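You operate a simulated robot arm through the tools that you are given. There is no shell and no other tool.

Carry out the task below with a simulated robot arm. There is one attempt and no reset: what you move stays moved.

TASK
Put things in order on the top of the long wooden bench. At the end: the silver steel tube from the top of the long wooden bench is in the grey bin; the white based coil stands on top of the cream square brick (carton); the silver thick bar stands where the silver clean basket stood; the silver clean basket from the top of the long wooden bench stands where the white based coil stood; whatever was shut is shut again. Leave all else as you found it, and nothing knocked over.

The check looks at the end state, three seconds after you hand in, the way a careful person would. Anything else that was tipped, shoved, dropped, spilled or broken makes it a failure.

THE ROBOT
A 6-joint arm with a two-finger gripper, fixed in place. Base frame: the origin is at the foot of the arm, x ahead of it, y to its left, z up; the work surface is at about z = 0. Readings come in mm, rad, newtons and seconds.
With the tool pointing down near the work surface it reaches from about 180 to 480 mm from the base axis. Its first joint turns from -1.152 to 1.152 rad. Payload 1.76 kg.
The TCP is the grasp point between the finger pads, 29 mm short of the fingertips. In the tool frame z runs along the fingers and y along their closing line. The gripper opens to 82 mm; its body begins 58 mm behind the TCP.
Orientation is that of the tool frame in the base frame, as a unit quaternion [w, x, y, z]. With the fingers straight down and closing along the base's y, the tool's x points along the base's -x, its y along +y and its z along -z.

THE INTERFACE
- The arm moves only by the tool servo_tool. Its argument "series" is a list of rows, each a list of 7 numbers: the shift along the tool's x, y, z in units of 50 mm (1.0 is 50 mm), then the turn, a rotation vector about the tool's x, y, z in units of 6 degrees (1.0 is 6 degrees), then the opening in per cent of the stroke, from 0 (shut) to 100 (fully open). In form: [[tx, ty, tz, ax, ay, az, claw], ...]. A call has 1 to 20 rows; each row shifts and turns the commanded pose from where the row before left it, along the tool's axes as they then stand. A call with a number of a shift or a turn outside -1 to 1 is refused whole. Each row takes 0.2 s and may step no farther than 50 mm and 0.15 rad from the row before; otherwise, or with a gripper value out of range, the whole call is refused. A pose out of reach is approached as far as the arm can. The call stops where the force on the tool passes 40 N (or 10 N more than at its start, if that is more) or the arm is blocked; 0.2 s more then pass. Each finger travels about 203.5 mm/s and halts on what it meets, pressing with about 23 N; the grip force reading is that of the motor and also rises with nothing between the fingers. The clock runs only during rows and for 0.2 s after the last one: add rows that do not move to give the fingers time. It gives the time, the measured TCP pose, the force on the tool (base axes), the opening and the grip force at its end, in the units of the frame above (readings bear some noise), with the torque about the TCP (base axes, N m) and any sound that the robot's microphone picked up.
- Cameras (640 x 400 px; columns grow to the right, rows downward): "scene" is fixed at [43.2, 323.4, 408.3]; the picture's right is [-0.93, -0.37, 0.00], its down [-0.24, 0.61, -0.75] and it looks along [0.28, -0.70, -0.66] (base axes); focal length 214 px, centre (320, 200). "wrist" rides on the gripper at [79, 4, -89] in the tool frame; the picture's right is [-0.05, 1.00, 0.00], its down [-0.71, -0.04, -0.71] and it looks along [-0.71, -0.04, 0.71] (tool axes); focal length 256 px, centre (320, 200). There is no depth. A picture from a camera that has moved, and an enlarged one, comes with that camera's place and axes in the base frame and with its lens. The place of the scene camera against the robot may be out by one fixed shift of up to 18 mm in any direction.
- camera(camera): a new picture of that camera. It takes no simulated time.
- zoom(camera, box): a new picture of the part [left, top, right, bottom] of that camera's present view, enlarged. It takes no simulated time.
- close_job(): hands the job in; it is judged then, once.

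Nothing tells you positions but the pictures and the camera data. Unless the task says otherwise, let go and move clear before handing in.

The tools are called as name(argument=value, ...) on one line, values as JSON. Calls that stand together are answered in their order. servo_tool: Moves the arm, as the interface text tells. Its arguments: {"type":"object","properties":{"series":{"type":"array"}},"required":["series"]} The other tools are called the same way: camera (camera) takes a picture; zoom (camera, box) takes an enlarged picture of a part of a camera's view; close_job () hands the job in.

At the start:

```text
clock: 0.0
ee_pos: [288.5, 68.6, 270.1]
tool_rot: [0.0, 0.0, 1.0, 0.0]
wrist_force: [-0.7, 0.1, 0.7]
ft_torque: [-0.03, 0.02, 0.0]
grip_width: 82.1
finger_force: 0.1
```

scene: 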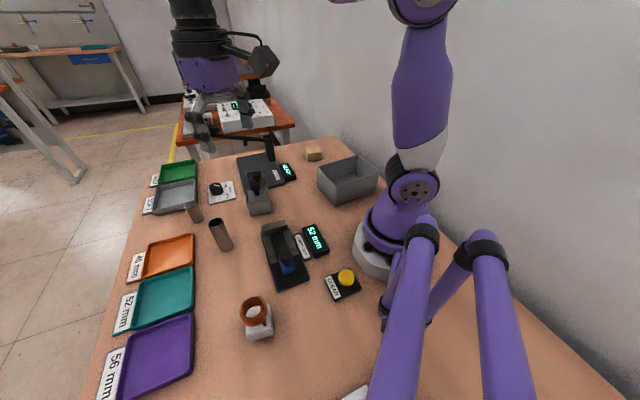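
wrist: 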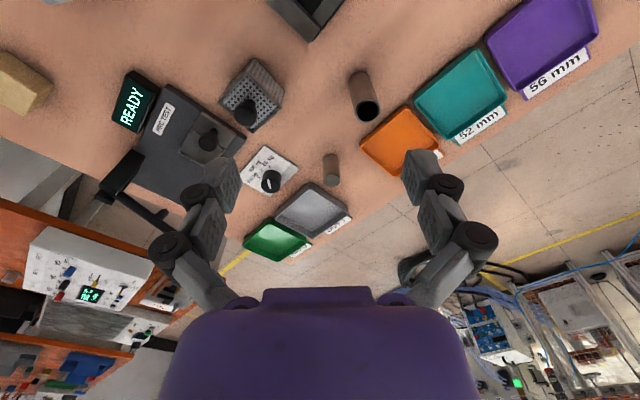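

I see a bench with trays, tubes, a steel block-like basket, a coil with white base, a grey bin and a cream carton. First I'll enlarge the views to identify every object.

zoom(camera="scene", box=[140, 130, 300, 230])

zoom(camera="scene", box=[220, 200, 380, 300])

zoom(camera="scene", box=[240, 130, 400, 230])

zoom(camera="scene", box=[200, 280, 360, 400])

zoom(camera="wrist", box=[80, 40, 340, 210])

zoom(camera="wrist", box=[300, 40, 560, 210])

```text
4.00 times, centred on (220, 180) of scene
camera zoom: at [43.2, 323.4, 408.3], right [-0.93, -0.37, 0.0], down [-0.24, 0.61, -0.75], along [0.28, -0.7, -0.66], focal length 858 px, centre (720, 280)
```

zoom: 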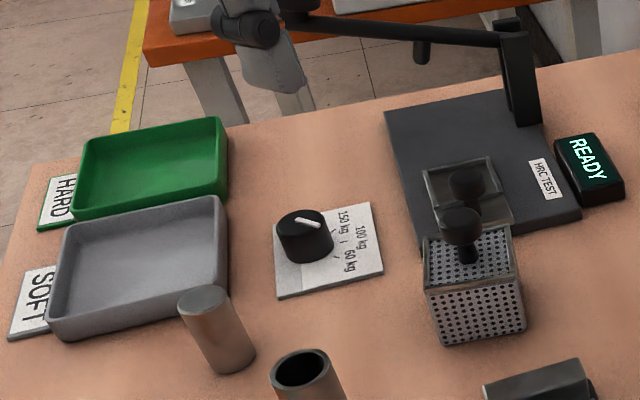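

```text
4.00 times, centred on (300, 250) of scene
camera zoom: at [43.2, 323.4, 408.3], right [-0.93, -0.37, 0.0], down [-0.24, 0.61, -0.75], along [0.28, -0.7, -0.66], focal length 858 px, centre (400, 0)
```

zoom: 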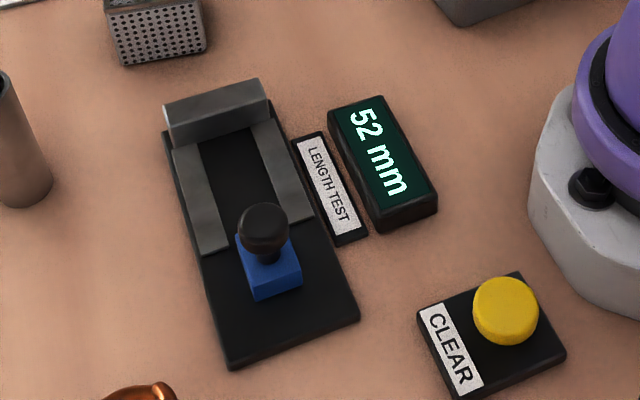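

```text
4.00 times, centred on (320, 180) of scene
camera zoom: at [43.2, 323.4, 408.3], right [-0.93, -0.37, 0.0], down [-0.24, 0.61, -0.75], along [0.28, -0.7, -0.66], focal length 858 px, centre (320, 280)
```

zoom: 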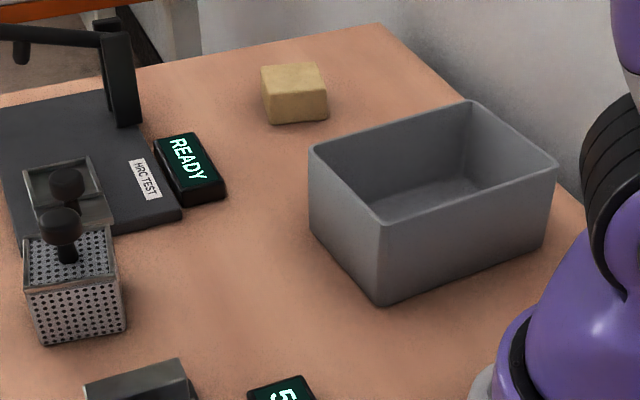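

```text
3.33 times, centred on (280, 340) of scene
camera zoom: at [43.2, 323.4, 408.3], right [-0.93, -0.37, 0.0], down [-0.24, 0.61, -0.75], along [0.28, -0.7, -0.66], focal length 715 px, centre (453, -267)
```

zoom: 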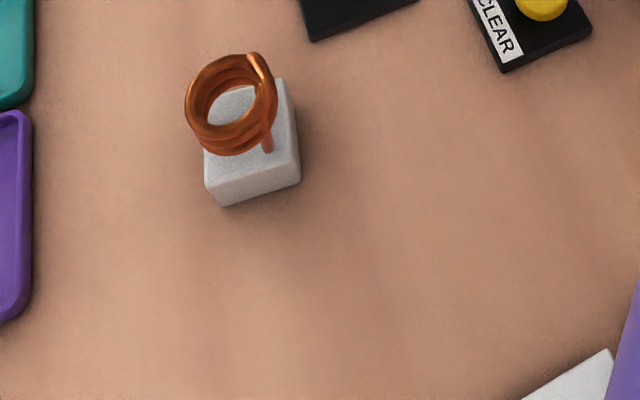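

```text
2.35 times, centred on (210, 125) of wrist
camera zoom: at [209.2, 75.2, 360.9], right [0.05, 1.0, 0.0], down [0.71, -0.04, 0.71], along [0.71, -0.04, -0.71], focal length 602 px, centre (579, 376)
```

zoom: 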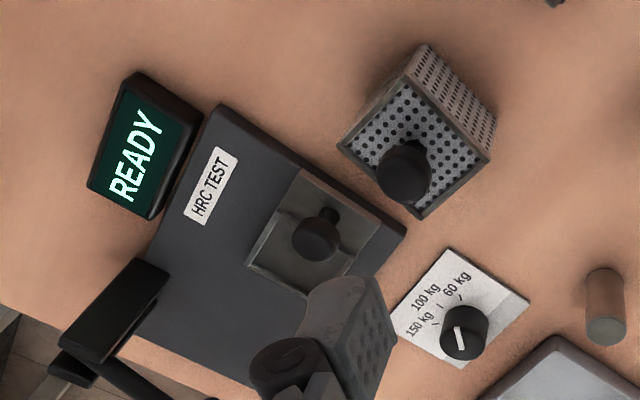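

```text
2.35 times, centred on (430, 125) of wrist
camera zoom: at [209.2, 75.2, 360.9], right [0.05, 1.0, 0.0], down [0.71, -0.04, 0.71], along [0.71, -0.04, -0.71], focal length 602 px, centre (61, 376)
```

zoom: 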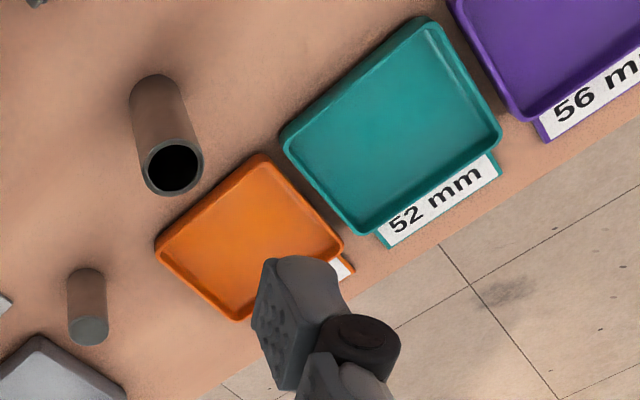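

The hollow cylinder is the steel tube (roughly x 344, y 123), the solid one is the thick bar (near 473, 81), the perforated box with a knob is the basket (near 349, -21), the coil is near (198, 230), and the carton is far right behind the bin. I'll move the wrist camera toward the coil to locate it accurately.

servo_tool(series=[[0.39, 0.8, 0, 0, 0, 0, 100], [0.39, 0.8, 0, 0, 0, 0, 100], [0.39, 0.8, 0, 0, 0, 0, 100], [0.39, 0.8, 0, 0, 0, 0, 100]])

camera(camera="wrist")

camera(camera="scene")

```text
clock: 1.0
ee_pos: [211.1, 229.9, 272.2]
tool_rot: [0.001, 0.0, 1.0, 0.0]
wrist_force: [-0.8, 0.6, -0.6]
ft_torque: [0.01, 0.03, 0.01]
grip_width: 82.0
finger_force: 0.0
```

```text
taken
camera wrist: at [132.1, 236.4, 361.6], right [0.05, 1.0, 0.0], down [0.71, -0.04, 0.71], along [0.71, -0.04, -0.71], focal length 256 px, centre (320, 200)
```

wrist: 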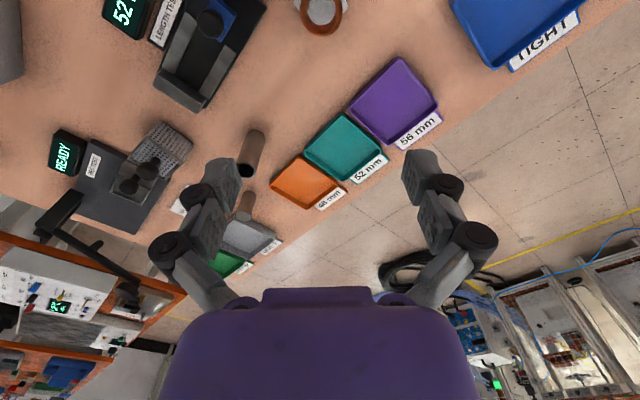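

```text
taken
```

scene: 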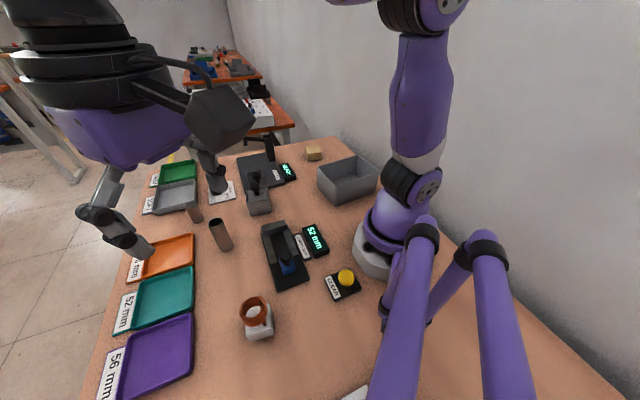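

The coil appears at the top edge of the view, near (185, 234). I'll pull back toward the base and go lower to see it properly.

servo_tool(series=[[0.473, 0, 0.48, 0, 0, 0, 100], [0.473, 0, 0.48, 0, 0, 0, 100], [0.473, 0, 0.48, 0, 0, 0, 100]])

camera(camera="wrist")

```text
clock: 1.8
ee_pos: [140.1, 231.0, 198.2]
tool_rot: [0.0, 0.0, 1.0, 0.0]
wrist_force: [0.6, 0.3, -0.7]
ft_torque: [0.02, 0.0, 0.01]
grip_width: 82.0
finger_force: 0.1
```

```text
taken
camera wrist: at [60.6, 236.8, 288.5], right [0.05, 1.0, 0.0], down [0.71, -0.04, 0.71], along [0.71, -0.04, -0.71], focal length 256 px, centre (320, 200)
```

wrist: 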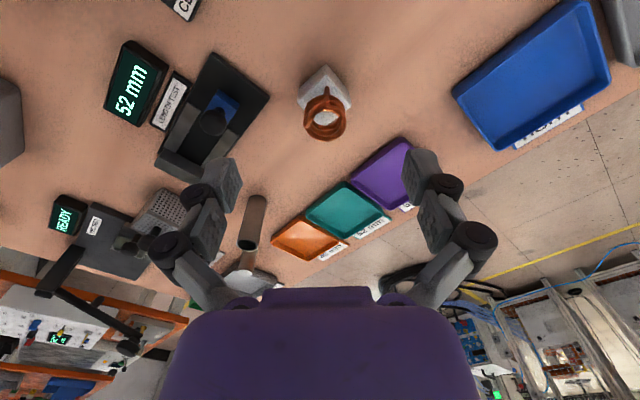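

zoom(camera="wrist", box=[260, 50, 388, 150])

zoom(camera="wrist", box=[100, 150, 292, 270])

```text
4.00 times, centred on (324, 100) of wrist
camera zoom: at [60.6, 236.8, 288.5], right [0.05, 1.0, 0.0], down [0.71, -0.04, 0.71], along [0.71, -0.04, -0.71], focal length 1024 px, centre (304, 600)
```

zoom: 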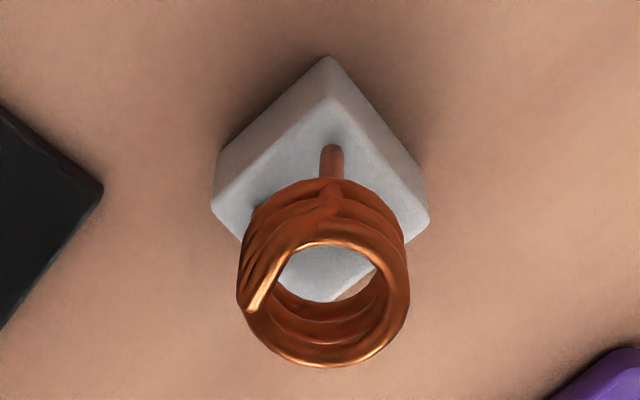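

```text
3.33 times, centred on (196, 210) of wrist
camera zoom: at [60.6, 236.8, 288.5], right [0.05, 1.0, 0.0], down [0.71, -0.04, 0.71], along [0.71, -0.04, -0.71], focal length 853 px, centre (733, 167)
```

zoom: 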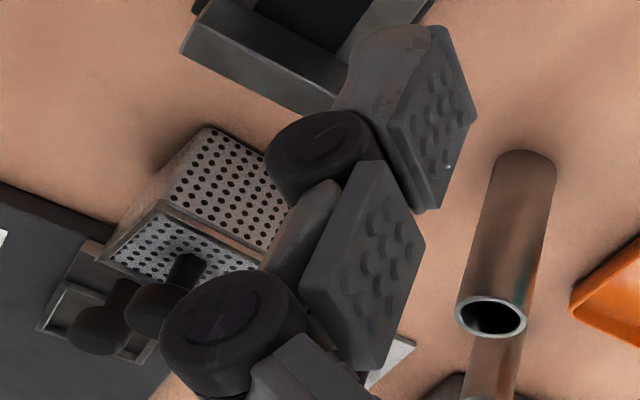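

The coil's white base is about a 39 mm square, centred near (176, 236), with its edges turned about 38° and a total height of about 78 mm. Next I'll swing over to view the bin and the cream carton.

servo_tool(series=[[-0.45, -0.555, -0.36, 0, 0, 0, 100], [-0.45, -0.555, -0.36, 0, 0, 0, 100], [-0.45, -0.555, -0.36, 0, 0, 0, 100], [-0.45, -0.555, -0.36, 0, 0, 0, 100], [0, -0.9, 0, 0, 0, 0, 100], [0, -0.9, 0, 0, 0, 0, 100], [0, -0.9, 0, 0, 0, 0, 100], [0, -0.9, 0, 0, 0, 0, 100]])

camera(camera="wrist")

servo_tool(series=[[0, 0, 0, 0, 0, 1, 100], [0, 0, 0, 0, 0, 1, 100], [0, 0, 0, 0, 0, 1, 100], [0, 0, 0, 0, 0, 1, 100], [0, 0, 0, 0, 0, 1, 100], [0, 0, 0, 0, 0, 1, 100], [0, 0, 0, 0, 0, 1, 100], [0, 0, 0, 0, 0, 1, 100], [0, 0, 0, 0, 0, 1, 100], [0, 0, 0, 0, 0, 1, 100], [0, 0, 0, 0, 0, 1, 100], [0, 0, 0, 0, 0, 1, 100]])

camera(camera="wrist")

```text
clock: 3.6
ee_pos: [232.2, -64.8, 273.2]
tool_rot: [0.0, 0.0, 1.0, 0.0]
wrist_force: [0.5, 0.3, -0.4]
ft_torque: [-0.02, 0.0, -0.03]
grip_width: 82.2
finger_force: 0.1
```

```text
taken
camera wrist: at [152.1, -57.6, 363.0], right [0.05, 1.0, 0.0], down [0.71, -0.04, 0.71], along [0.71, -0.04, -0.71], focal length 256 px, centre (320, 200)
```

wrist: 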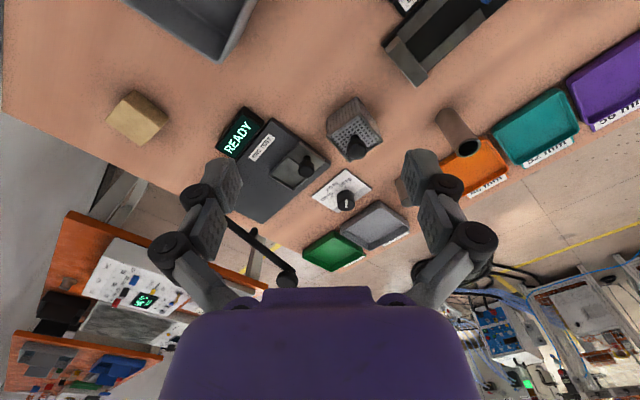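

```text
clock: 6.2
ee_pos: [229.9, -62.8, 270.0]
tool_rot: [0.0, 0.588, 0.809, 0.0]
wrist_force: [0.2, 1.3, -0.5]
ft_torque: [-0.05, 0.0, 0.0]
grip_width: 82.0
finger_force: 0.0
```

```text
taken
camera wrist: at [209.9, 15.6, 360.8], right [0.97, 0.26, 0.0], down [0.18, -0.68, 0.71], along [0.18, -0.68, -0.71], focal length 256 px, centre (320, 200)
```

wrist: 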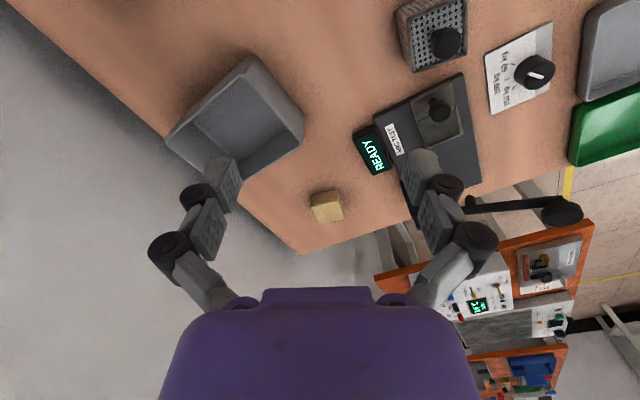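

Both the bin and carton are visible now; I'll enlarge them to measure. The earlier frame also showed the basket clearly.

zoom(camera="wrist", box=[150, 40, 342, 160])

zoom(camera="wrist", box=[280, 160, 376, 220])

zoom(camera="wrist", box=[370, 0, 498, 80])

```text
3.33 times, centred on (246, 100) of wrist
camera zoom: at [209.9, 15.6, 360.8], right [0.97, 0.26, 0.0], down [0.18, -0.68, 0.71], along [0.18, -0.68, -0.71], focal length 853 px, centre (567, 533)
```

zoom: 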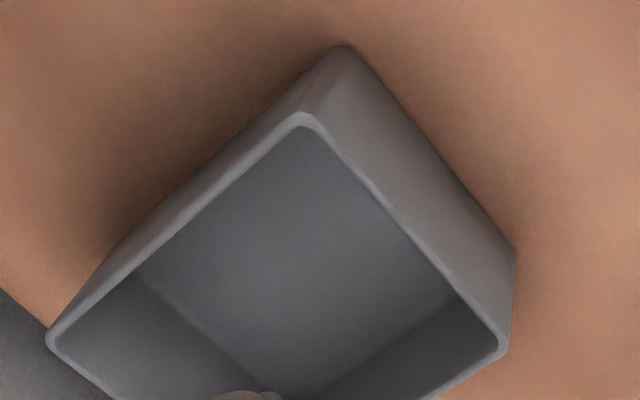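

```text
6.67 times, centred on (328, 190) of wrist
camera zoom: at [209.9, 15.6, 360.8], right [0.97, 0.26, 0.0], down [0.18, -0.68, 0.71], along [0.18, -0.68, -0.71], focal length 1707 px, centre (267, 267)
```

zoom: 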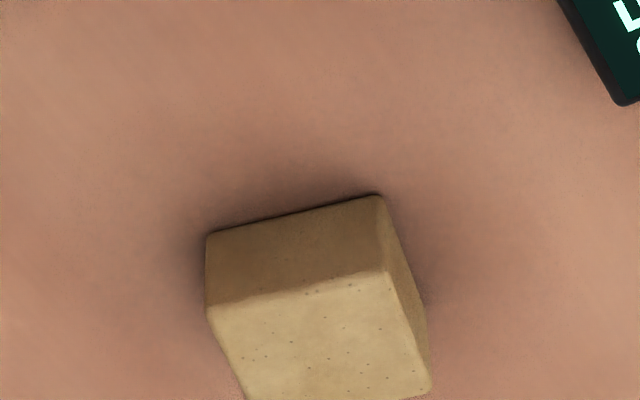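

```text
5.00 times, centred on (434, 40) of wrist
camera zoom: at [209.9, 15.6, 360.8], right [0.97, 0.26, 0.0], down [0.18, -0.68, 0.71], along [0.18, -0.68, -0.71], focal length 1280 px, centre (-250, 1000)
```

zoom: 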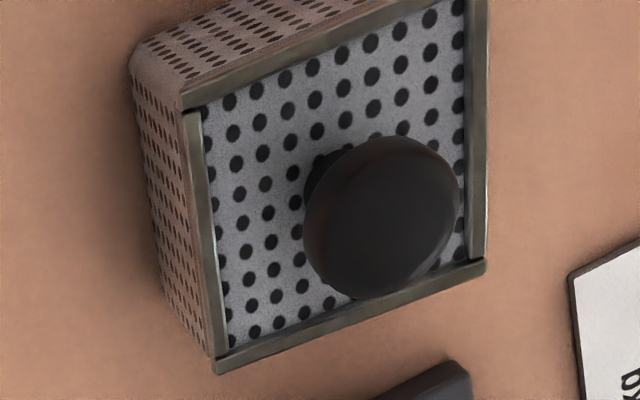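

I now have: bin about 144×107×70 mm centred near (149, -192); carton about 52 mm square and 30 mm high centred near (320, -332); basket about 57 mm square centred near (348.5, -20) and turned about 38.6°. Next I'll look closely at the tube and the bar.

servo_tool(series=[[0, 0, 0, 0, 0, -1, 100], [0, 0, 0, 0, 0, -1, 100], [0, 0, 0, 0, 0, -1, 100], [0, 0, 0, 0, 0, -1, 100], [0, 0, 0, 0, 0, -1, 100], [0, 0, 0, 0, 0, -1, 100], [0, 0, 0, 0, 0, -1, 100], [0, 0, 0, 0, 0, -1, 100], [0, 0, 0, 0, 0, -1, 100], [0, 0, 0, 0, 0, -1, 100], [0, 0, 0, 0, 0, -1, 100], [0, 0, 0, 0, 0, -1, 100], [-0.35, 0.77, 0.35, 0, 0, 0, 100], [-0.35, 0.77, 0.35, 0, 0, 0, 100], [-0.35, 0.77, 0.35, 0, 0, 0, 100], [-0.35, 0.77, 0.35, 0, 0, 0, 100]])

camera(camera="wrist")

zoom(camera="wrist", box=[250, 50, 442, 170])

zoom(camera="wrist", box=[240, 140, 400, 240])

```text
clock: 9.6
ee_pos: [297.9, 93.7, 202.1]
tool_rot: [0.0, 0.0, 1.0, 0.0]
wrist_force: [0.0, -0.1, -0.9]
ft_torque: [0.02, 0.03, -0.01]
grip_width: 81.9
finger_force: 0.1
```

```text
taken
camera wrist: at [219.4, 98.8, 292.2], right [0.05, 1.0, 0.0], down [0.71, -0.04, 0.71], along [0.71, -0.04, -0.71], focal length 256 px, centre (320, 200)
```

wrist: 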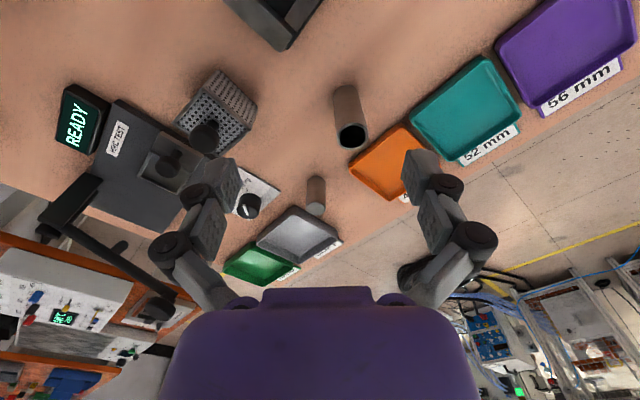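

```text
3.33 times, centred on (346, 110) of wrist
camera zoom: at [219.4, 98.8, 292.2], right [0.05, 1.0, 0.0], down [0.71, -0.04, 0.71], along [0.71, -0.04, -0.71], focal length 853 px, centre (233, 500)
```

zoom: 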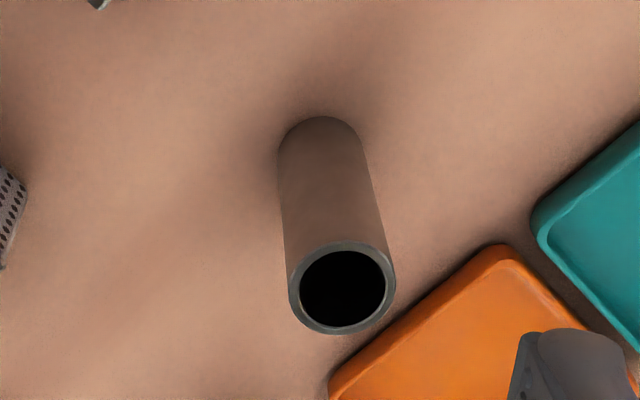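

```text
4.00 times, centred on (320, 190) of wrist
camera zoom: at [219.4, 98.8, 292.2], right [0.05, 1.0, 0.0], down [0.71, -0.04, 0.71], along [0.71, -0.04, -0.71], focal length 1024 px, centre (320, 240)
```

zoom: 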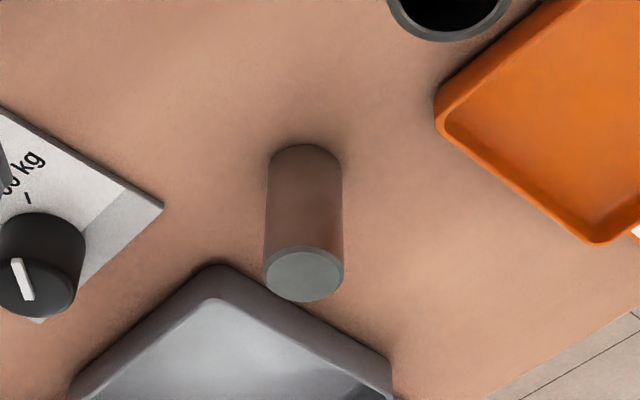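

The tube stands at about (344, 122.5), 87 mm tall and 29 mm across; the bar stands at about (474, 80), 54 mm tall and 27 mm across. I'll move above the tube and check the alignment before descending.

servo_tool(series=[[-0.4475, 0.309, 0.7, 0, 0, 0, 100], [-0.4475, 0.309, 0.7, 0, 0, 0, 100], [0, 0, 0, 0, 0, 0, 100], [0, 0, 0, 0, 0, 0, 100]])

camera(camera="wrist")

camera(camera="scene")

```text
clock: 10.6
ee_pos: [344.6, 123.9, 131.0]
tool_rot: [0.0, 0.0, 1.0, 0.0]
wrist_force: [-0.3, 0.2, 0.8]
ft_torque: [-0.01, 0.0, -0.03]
grip_width: 82.1
finger_force: 0.0
```

```text
taken
camera wrist: at [264.4, 129.5, 221.0], right [0.05, 1.0, 0.0], down [0.71, -0.04, 0.71], along [0.71, -0.04, -0.71], focal length 256 px, centre (320, 200)
```

wrist: 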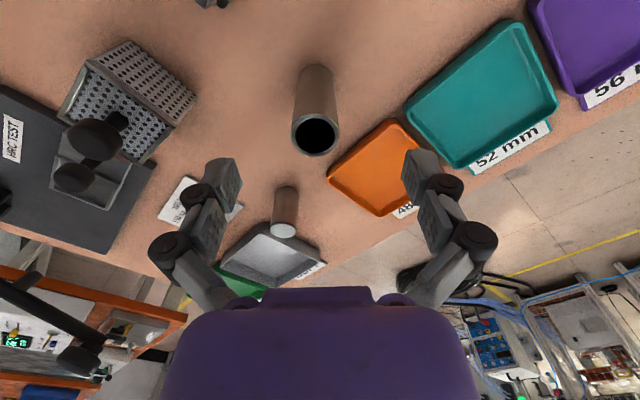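

```text
taken
```

scene: 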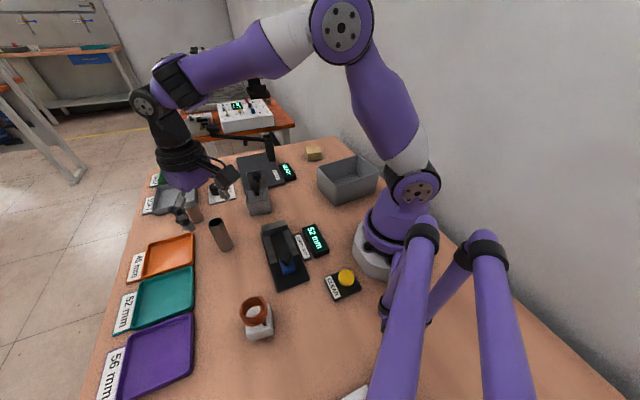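

The gripper is above the tube; I'll zoom to check lateral centring.

zoom(camera="wrist", box=[240, 50, 400, 150])

```text
4.00 times, centred on (320, 100) of wrist
camera zoom: at [264.4, 129.5, 221.0], right [0.05, 1.0, 0.0], down [0.71, -0.04, 0.71], along [0.71, -0.04, -0.71], focal length 1024 px, centre (320, 600)
```

zoom: 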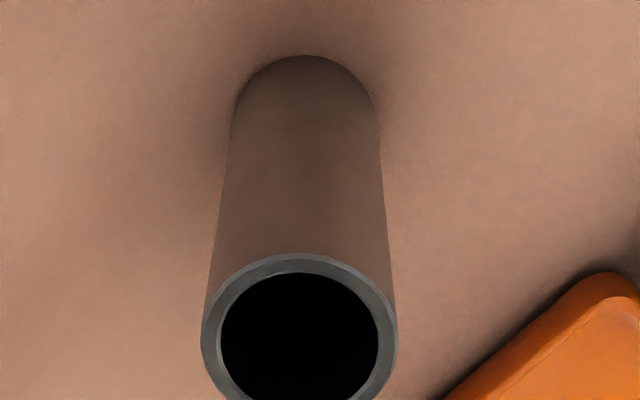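

zoom(camera="wrist", box=[190, 110, 450, 272])

```text
2.46 times, centred on (320, 191) of wrist
camera zoom: at [264.4, 129.5, 221.0], right [0.05, 1.0, 0.0], down [0.71, -0.04, 0.71], along [0.71, -0.04, -0.71], focal length 630 px, centre (320, 222)
```

zoom: 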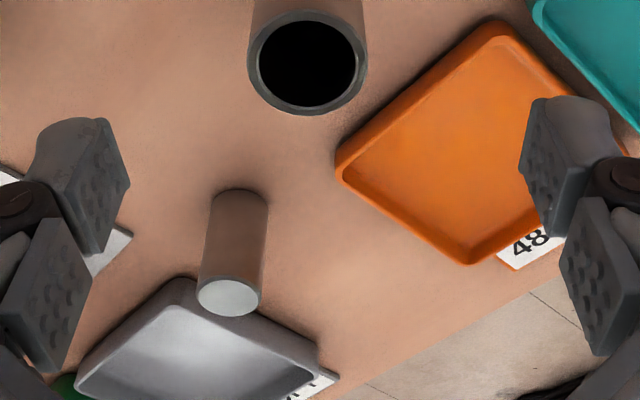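

The camera shows the tube about 3 mm to the -y side of the finger midline (so the TCP reading is about 2–3 mm off from the camera frame). I'll correct this, descend and grip the tube.

servo_tool(series=[[0, -0.06, 0.4, 0, 0, 0, 100], [0, 0, 0.5, 0, 0, 0, 100], [0, 0, 0.4, 0, 0, 0, 100], [0, 0, 0.18, 0, 0, 0, 100], [0, 0, 0, 0, 0, 0, 100], [0, 0, 0, 0, 0, 0, 0], [0, 0, 0, 0, 0, 0, 0], [0, 0, 0, 0, 0, 0, 0]])

camera(camera="wrist")

```text
clock: 12.4
ee_pos: [344.8, 120.5, 56.9]
tool_rot: [0.001, 0.0, 1.0, 0.0]
wrist_force: [3.1, 0.5, 12.9]
ft_torque: [0.02, -0.05, 0.03]
grip_width: 28.8
finger_force: 22.6
```

```text
taken
camera wrist: at [265.1, 126.4, 147.2], right [0.05, 1.0, 0.0], down [0.7, -0.04, 0.71], along [0.71, -0.04, -0.71], focal length 256 px, centre (320, 200)
```

wrist: 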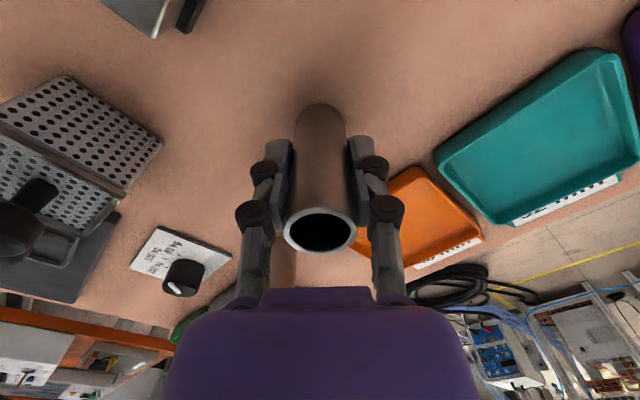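

The tube is gripped at 28.8 mm. I'll lift it high and carry it over to the bin.

servo_tool(series=[[0, 0, -0.6, 0, 0, 0, 0], [0, 0, -0.9, 0, 0, 0, 0], [0, 0, -0.9, 0, 0, 0, 0], [0, 0, -0.9, 0, 0, 0, 0], [0, 0, 0, 0, 0, 0, 0]])

servo_tool(series=[[0.2215, -0.6975, 0, 0, 0, 0, 0], [0.2215, -0.6975, 0, 0, 0, 0, 0], [0.2215, -0.6975, 0, 0, 0, 0, 0], [0.2215, -0.6975, 0, 0, 0, 0, 0], [0.5333, -0.7333, 0, 0, 0, 0, 0], [0.5333, -0.7333, 0, 0, 0, 0, 0], [0.5333, -0.7333, 0, 0, 0, 0, 0], [0.4753, -0.4307, 0, 0, 0, 0, 0], [0.4753, -0.4307, 0, 0, 0, 0, 0], [0.4753, -0.4307, 0, 0, 0, 0, 0], [0, 0, 0, 0, 0, 0, 0]])

servo_tool(series=[[0, 0, 0, 0, 0, 0.952, 0], [0, 0, 0, 0, 0, 0.952, 0], [0, 0, 0, 0, 0, 0.952, 0], [0, 0, 0, 0, 0, 0.952, 0], [0, 0, 0, 0, 0, 0.952, 0], [0, 0, 0, 0, 0, 0.952, 0], [0, 0, 0, 0, 0, 0.952, 0], [0, 0, 0, 0, 0, 0, 0]])

camera(camera="wrist")

camera(camera="scene")

```text
clock: 13.6
ee_pos: [346.3, 120.1, 219.2]
tool_rot: [0.0, -0.001, 1.0, -0.001]
wrist_force: [-0.2, -0.2, -1.7]
ft_torque: [0.03, 0.05, 0.01]
grip_width: 29.0
finger_force: 23.0
```

```text
clock: 16.0
ee_pos: [149.7, -195.5, 220.7]
tool_rot: [0.0, -0.001, 1.0, 0.0]
wrist_force: [-0.2, -0.4, -1.9]
ft_torque: [0.0, -0.01, -0.03]
grip_width: 28.7
finger_force: 22.9
```

```text
clock: 17.8
ee_pos: [149.2, -194.0, 221.5]
tool_rot: [0.0, 0.342, 0.94, 0.001]
wrist_force: [-0.7, -0.5, -1.0]
ft_torque: [0.0, -0.01, 0.0]
grip_width: 28.9
finger_force: 22.7
```

```text
taken
camera wrist: at [90.7, -138.1, 311.4], right [0.68, 0.73, 0.0], down [0.52, -0.48, 0.71], along [0.52, -0.48, -0.71], focal length 256 px, centre (320, 200)
```

wrist: 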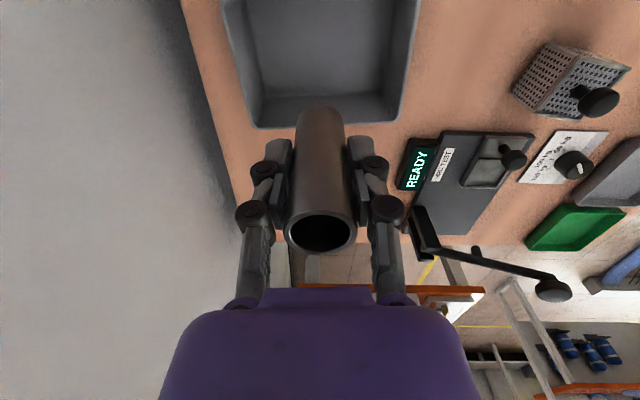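

```text
taken
```

scene: 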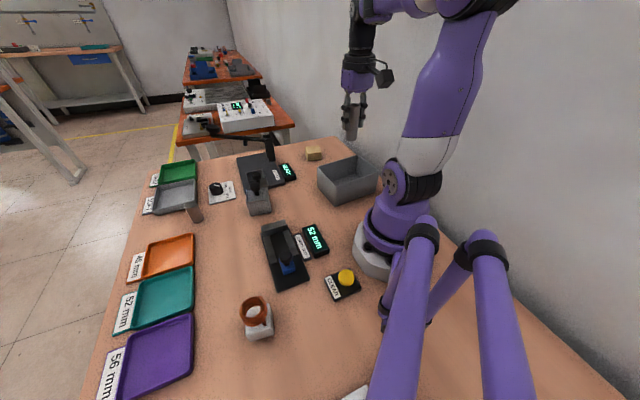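

The tube hangs centred over the bin, which is aligned with the tool. I'll lower it inside and feel for the floor.

servo_tool(series=[[0, 0, 0.75, 0, 0, 0, 0], [0, 0, 0.75, 0, 0, 0, 0], [0, 0, 0.75, 0, 0, 0, 0], [0, 0, 0.7, 0, 0, 0, 0], [0, 0, 0.1, 0, 0, 0, 0], [0, 0, 0, 0, 0, 0, 0]])

camera(camera="scene")

camera(camera="wrist")

```text
clock: 19.2
ee_pos: [149.1, -194.3, 69.7]
tool_rot: [-0.001, 0.341, 0.94, 0.0]
wrist_force: [-0.9, -0.1, -1.3]
ft_torque: [0.0, 0.02, -0.02]
grip_width: 29.0
finger_force: 23.4
```

```text
taken
```

scene: 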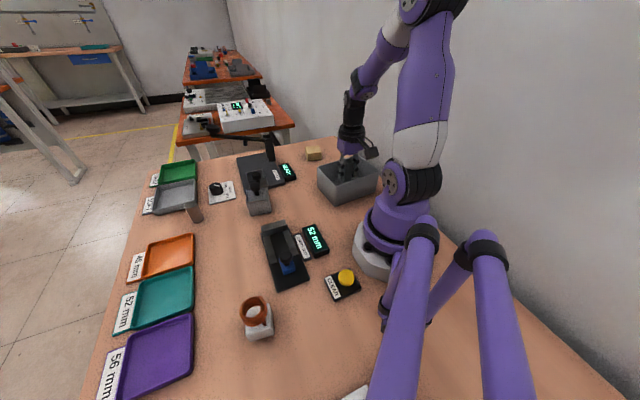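

```text
taken
camera wrist: at [91.0, -138.2, 159.2], right [0.68, 0.73, 0.0], down [0.52, -0.48, 0.71], along [0.52, -0.48, -0.71], focal length 256 px, centre (320, 200)
```

wrist: 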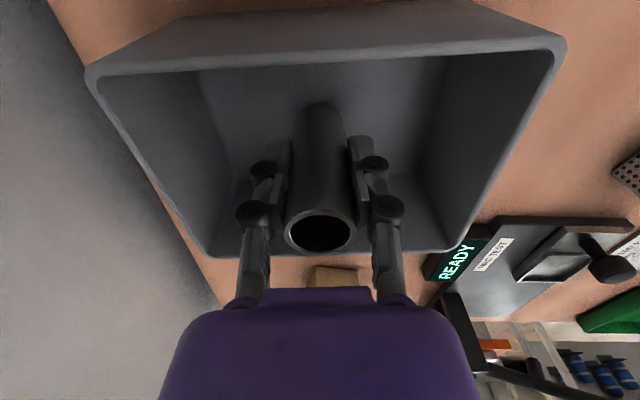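

The tube is inside the bin, nicely centred. I'll lower it the last millimetres in small steps.

servo_tool(series=[[0, 0, 0.06, 0, 0, 0, 0], [0, 0, 0.05, 0, 0, 0, 0], [0, 0, 0.04, 0, 0, 0, 0], [0, 0, 0, 0, 0, 0, 0]])

```text
clock: 20.2
ee_pos: [149.8, -194.1, 61.7]
tool_rot: [0.0, 0.342, 0.94, 0.0]
wrist_force: [-0.3, -0.6, -1.9]
ft_torque: [0.01, 0.01, -0.01]
grip_width: 28.8
finger_force: 22.8
```

servo_tool(series=[[0, 0, 0.03, 0, 0, 0, 0], [0, 0, 0, 0, 0, 0, 0]])

servo_tool(series=[[0, 0, 0.02, 0, 0, 0, 0], [0, 0, 0, 0, 0, 0, 0]])

```text
clock: 20.8
ee_pos: [149.1, -194.1, 61.5]
tool_rot: [0.001, 0.341, 0.94, -0.001]
wrist_force: [1.0, 3.2, 14.3]
ft_torque: [0.06, -0.1, 0.06]
grip_width: 29.0
finger_force: 22.5
```

```text
clock: 21.4
ee_pos: [149.5, -195.3, 58.5]
tool_rot: [0.002, 0.341, 0.94, 0.0]
wrist_force: [4.5, 3.3, 14.6]
ft_torque: [0.06, -0.24, -0.02]
grip_width: 29.1
finger_force: 23.5
```

The tube is on the bin floor (14 N contact). I'll release it and rise clear.

servo_tool(series=[[0, 0, -0.02, 0, 0, 0, 0], [0, 0, 0, 0, 0, 0, 60], [0, 0, 0, 0, 0, 0, 60], [0, 0, -0.3, 0, 0, 0, 60], [0, 0, -0.8, 0, 0, 0, 60], [0, 0, -0.9, 0, 0, 0, 60], [0, 0, -0.9, 0, 0, 0, 60], [0, 0, -0.3, 0, 0, 0, 60], [0, 0, 0, 0, 0, 0, 100]])

camera(camera="wrist")

zoom(camera="scene", box=[270, 130, 430, 230])

```text
clock: 23.4
ee_pos: [149.2, -192.5, 220.5]
tool_rot: [0.0, 0.341, 0.94, -0.001]
wrist_force: [-0.7, 0.0, -0.3]
ft_torque: [0.01, 0.01, 0.01]
grip_width: 81.6
finger_force: 0.0
```

```text
taken
camera wrist: at [91.4, -136.8, 310.4], right [0.68, 0.73, 0.0], down [0.52, -0.48, 0.71], along [0.52, -0.48, -0.71], focal length 256 px, centre (320, 200)
```

wrist: 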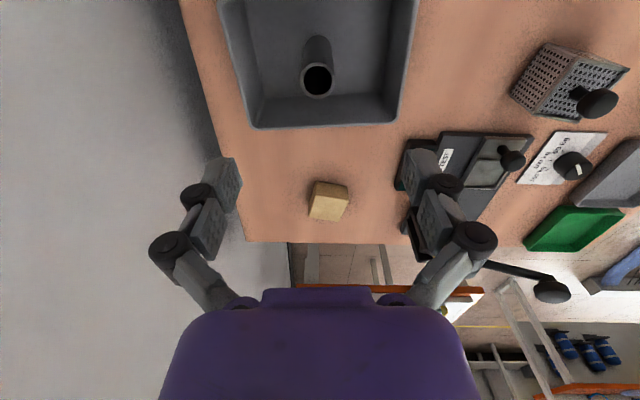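

```text
4.00 times, centred on (350, 180) of scene
camera zoom: at [43.2, 323.4, 408.3], right [-0.93, -0.37, 0.0], down [-0.24, 0.61, -0.75], along [0.28, -0.7, -0.66], focal length 858 px, centre (200, 280)
```

zoom: 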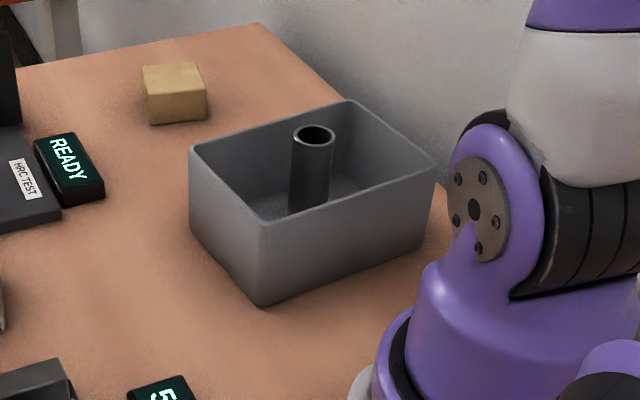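

The tube stands in the bin. I'll re-measure the carton from here before going for the coil.

zoom(camera="wrist", box=[280, 170, 376, 230])

```text
6.67 times, centred on (328, 200) of wrist
camera zoom: at [91.4, -136.8, 310.4], right [0.68, 0.73, 0.0], down [0.52, -0.48, 0.71], along [0.52, -0.48, -0.71], focal length 1707 px, centre (267, 200)
```

zoom: 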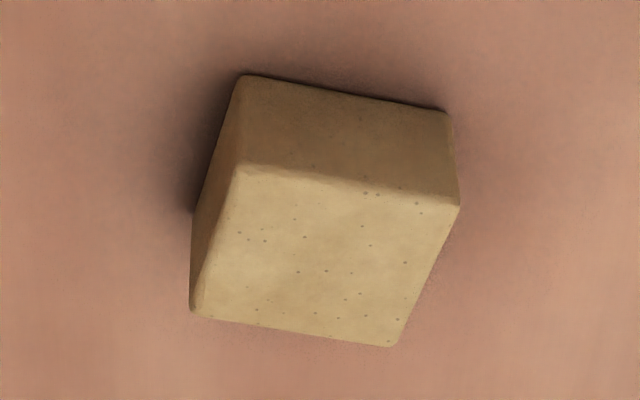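

The carton is confirmed at (320.5, -332), about 52 mm square, 30.5 mm high, turned about 33°. Now I'll swing back to above the coil.

servo_tool(series=[[0, 0, 0, 0, 0, -0.952, 100], [0, 0, 0, 0, 0, -0.952, 100], [0, 0, 0, 0, 0, -0.952, 100], [0, 0, 0, 0, 0, -0.952, 100], [0, 0, 0, 0, 0, -0.952, 100], [0, 0, 0, 0, 0, -0.952, 100], [0, 0, 0, 0, 0, -0.952, 100]])

servo_tool(series=[[-0.4753, 0.4307, 0, 0, 0, 0, 100], [-0.4753, 0.4307, 0, 0, 0, 0, 100], [-0.4753, 0.4307, 0, 0, 0, 0, 100], [-0.5333, 0.7333, 0, 0, 0, 0, 100], [-0.5333, 0.7333, 0, 0, 0, 0, 100], [-0.5333, 0.7333, 0, 0, 0, 0, 100], [0, 0.6667, 0, 0, 0, 0, 100], [0, 0.6667, 0, 0, 0, 0, 100], [0, 0.6667, 0, 0, 0, 0, 100], [0.4667, 0.6, 0, 0, 0, 0, 100], [0.4667, 0.6, 0, 0, 0, 0, 100], [0.4667, 0.6, 0, 0, 0, 0, 100], [0.542, 0.631, 0, 0, 0, 0, 100], [0.542, 0.631, 0, 0, 0, 0, 100], [0, 0, 0, 0, 0, 0, 100]])

servo_tool(series=[[0, 0, 0.2, 0, 0, -0.9048, 100], [0, 0, 0.2, 0, 0, -0.9048, 100], [0, 0, 0.2, 0, 0, -0.9048, 100], [0, 0, 0.2, 0, 0, -0.9048, 100], [0, 0, 0.2, 0, 0, -0.9048, 100], [0, 0, 0.2, 0, 0, -0.9048, 100], [0, 0, 0.2, 0, 0, -0.9048, 100], [0, 0, 0, 0, 0, 0, 100], [0, 0, 0, 0, 0, 0, 100]])

camera(camera="wrist")

zoom(camera="wrist", box=[240, 20, 400, 120])

```text
clock: 25.0
ee_pos: [149.0, -194.2, 221.0]
tool_rot: [0.0, -0.002, 1.0, 0.0]
wrist_force: [0.3, -0.3, -0.8]
ft_torque: [-0.01, -0.01, -0.05]
grip_width: 82.1
finger_force: 0.2
```

```text
clock: 28.2
ee_pos: [175.2, 233.7, 218.8]
tool_rot: [0.0, 0.0, 1.0, -0.001]
wrist_force: [0.0, -0.7, 0.5]
ft_torque: [-0.03, 0.01, 0.0]
grip_width: 82.1
finger_force: 0.1
```

```text
clock: 30.2
ee_pos: [175.8, 232.9, 149.4]
tool_rot: [0.0, -0.327, 0.945, 0.0]
wrist_force: [0.4, 0.3, 0.2]
ft_torque: [0.0, -0.02, -0.02]
grip_width: 81.7
finger_force: 0.0
```

```text
taken
camera wrist: at [111.6, 190.1, 239.8], right [-0.57, 0.82, 0.0], down [0.58, 0.41, 0.71], along [0.58, 0.41, -0.71], focal length 256 px, centre (320, 200)
```

wrist: 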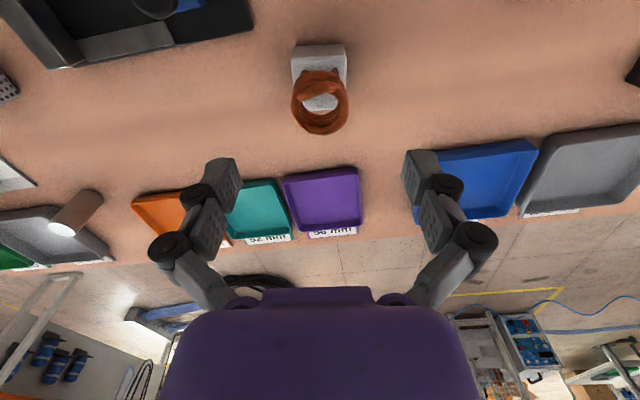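

```text
4.00 times, centred on (320, 70) of wrist
camera zoom: at [111.6, 190.1, 239.8], right [-0.57, 0.82, 0.0], down [0.58, 0.41, 0.71], along [0.58, 0.41, -0.71], focal length 1024 px, centre (320, 720)
```

zoom: 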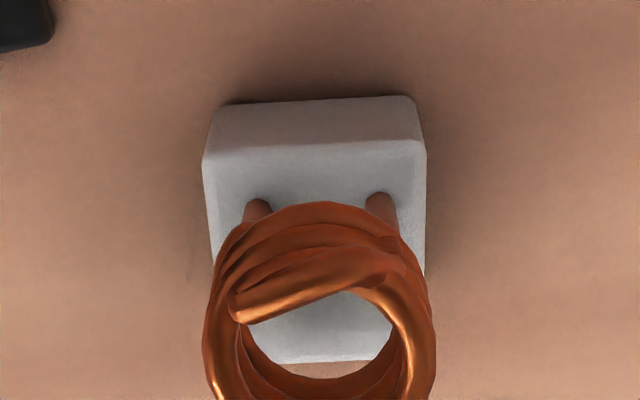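

The coil is centred between the fingers and its base is aligned with the tool. I'll descend and grip the white base.

servo_tool(series=[[0, 0, 0.8, 0, 0, 0, 100], [0, 0, 0.8, 0, 0, 0, 100], [0, 0, 0.5, 0, 0, 0, 100], [0, 0, 0.2, 0, 0, 0, 100], [0, 0, 0.1, 0, 0, 0, 100], [0, 0, 0, 0, 0, 0, 100]])

camera(camera="wrist")

zoom(camera="scene", box=[180, 240, 340, 340])

```text
clock: 31.6
ee_pos: [174.4, 234.3, 31.2]
tool_rot: [0.0, -0.326, 0.945, 0.0]
wrist_force: [-0.4, 0.5, 0.1]
ft_torque: [0.02, 0.0, -0.03]
grip_width: 82.1
finger_force: 0.0
```

```text
taken
camera wrist: at [110.3, 190.1, 120.3], right [-0.57, 0.82, 0.0], down [0.58, 0.41, 0.71], along [0.58, 0.41, -0.71], focal length 256 px, centre (320, 200)
```

wrist: 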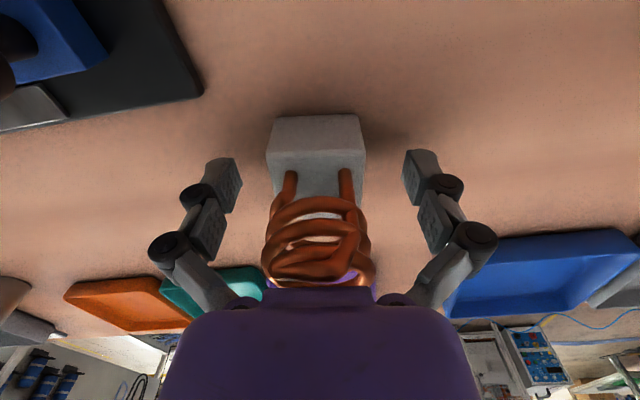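

```text
4.00 times, centred on (260, 290) of scene
camera zoom: at [43.3, 323.4, 408.3], right [-0.93, -0.37, 0.0], down [-0.24, 0.61, -0.75], along [0.28, -0.7, -0.66], focal length 858 px, centre (560, -160)
```

zoom: 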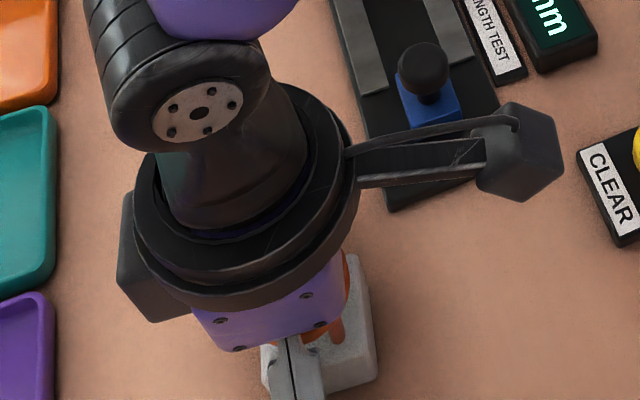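

servo_tool(series=[[0, 0, 0, 0, 0, 0, 0], [0, 0, 0, 0, 0, 0, 0], [0, 0, 0, 0, 0, 0, 0]])

camera(camera="wrist")

```text
clock: 32.4
ee_pos: [176.2, 233.4, 31.1]
tool_rot: [0.0, -0.326, 0.945, 0.0]
wrist_force: [-0.8, -1.7, 22.5]
ft_torque: [0.22, -0.36, 0.0]
grip_width: 41.3
finger_force: 23.3
```

```text
taken
camera wrist: at [110.5, 190.4, 120.8], right [-0.57, 0.82, 0.0], down [0.58, 0.4, 0.71], along [0.58, 0.41, -0.71], focal length 256 px, centre (320, 200)
```

wrist: 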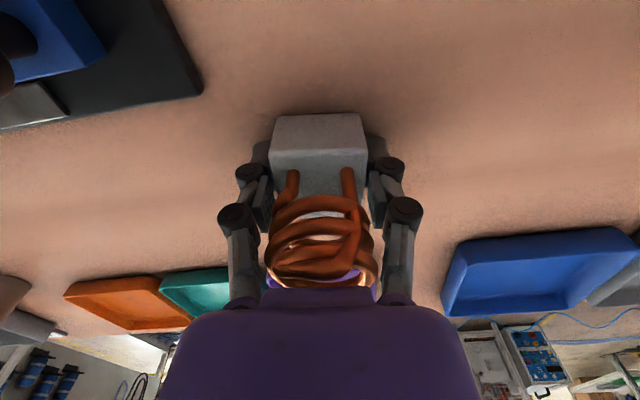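

The base is held at 41 mm. I'll lift the coil, turn back, and carry it toward the carton.

servo_tool(series=[[0, 0, -0.3, 0, 0, 0, 0], [0, 0, -0.7, 0, 0, 0, 0], [0, 0, -0.9, 0, 0, 0, 0], [0, 0, -0.9, 0, 0, 0, 0], [0, 0, -0.9, 0, 0, 0, 0], [0, 0, -0.1, 0, 0, 0, 0], [0, 0, 0, 0, 0, 0, 0]])

camera(camera="wrist")

servo_tool(series=[[0, 0, 0, 0, 0, 0.9048, 0], [0, 0, 0, 0, 0, 0.9048, 0], [0, 0, 0, 0, 0, 0.9048, 0], [0, 0, 0, 0, 0, 0.9048, 0], [0, 0, 0, 0, 0, 0.9048, 0], [0, 0, 0, 0, 0, 0.9048, 0], [0, 0, 0, 0, 0, 0.9048, 0], [0, 0, 0, 0, 0, 0, 0]])

```text
clock: 34.0
ee_pos: [175.3, 233.4, 223.4]
tool_rot: [0.001, -0.326, 0.945, 0.0]
wrist_force: [-0.1, 0.6, 0.1]
ft_torque: [0.0, 0.01, -0.02]
grip_width: 0.2
finger_force: 23.0
```

```text
taken
camera wrist: at [110.3, 189.7, 311.9], right [-0.57, 0.82, 0.0], down [0.58, 0.41, 0.71], along [0.58, 0.41, -0.71], focal length 256 px, centre (320, 200)
```

wrist: 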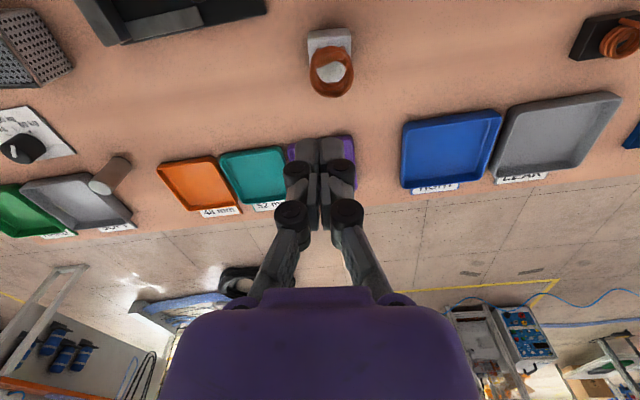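

```text
clock: 35.8
ee_pos: [175.8, 233.0, 221.2]
tool_rot: [0.0, 0.0, 1.0, 0.001]
wrist_force: [0.5, 0.3, -0.1]
ft_torque: [-0.03, -0.02, -0.03]
grip_width: 0.0
finger_force: 22.7
```

The grip slipped and the coil stayed behind, still standing. Let me check it closely and look at the finger geometry.

zoom(camera="scene", box=[200, 270, 328, 350])

camera(camera="scene")

camera(camera="wrist")

zoom(camera="wrist", box=[230, 120, 410, 232])

```text
5.00 times, centred on (264, 310) of scene
camera zoom: at [43.2, 323.4, 408.3], right [-0.93, -0.37, 0.0], down [-0.24, 0.61, -0.75], along [0.28, -0.7, -0.66], focal length 1072 px, centre (600, -350)
```

zoom: 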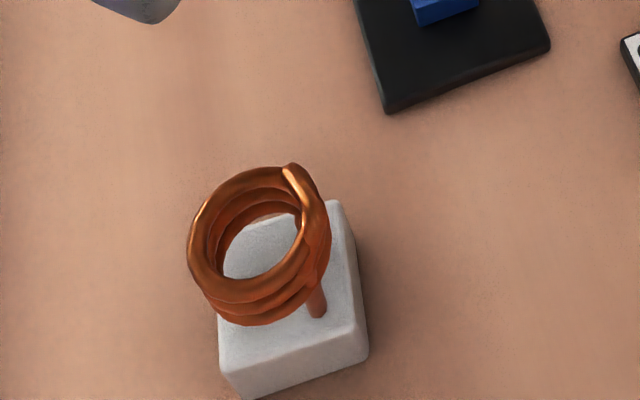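

```text
taken
```

scene: 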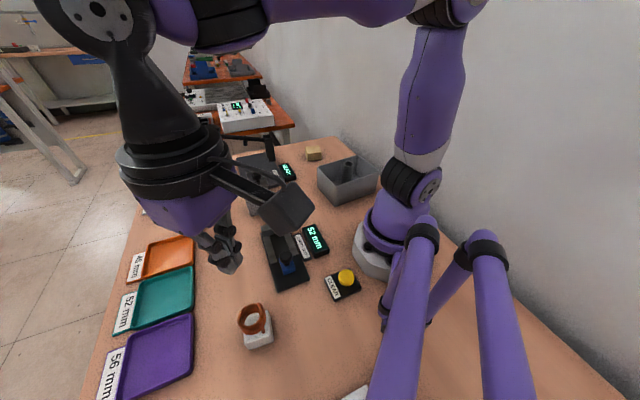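

```text
taken
camera wrist: at [96.5, 239.1, 310.3], right [0.05, 1.0, 0.0], down [0.71, -0.04, 0.71], along [0.71, -0.04, -0.71], focal length 256 px, centre (320, 200)
```

wrist: 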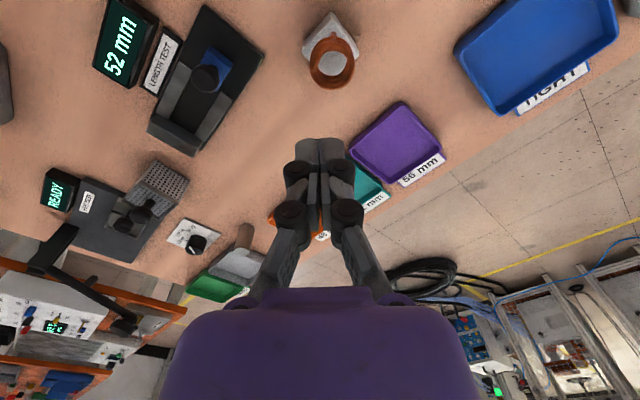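

```text
3.56 times, centred on (320, 176) of wrist
camera zoom: at [96.5, 239.1, 310.3], right [0.05, 1.0, 0.0], down [0.71, -0.04, 0.71], along [0.71, -0.04, -0.71], focal length 910 px, centre (320, 285)
```

zoom: 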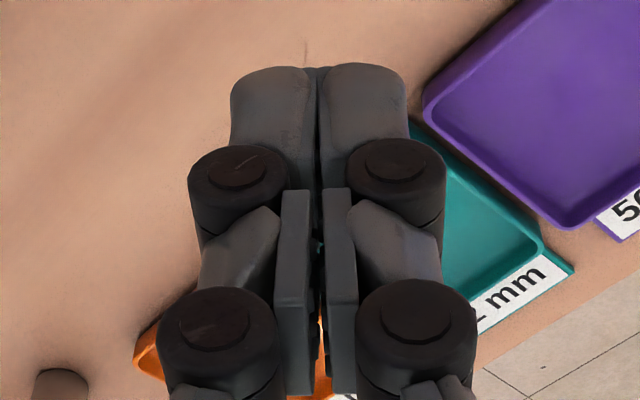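

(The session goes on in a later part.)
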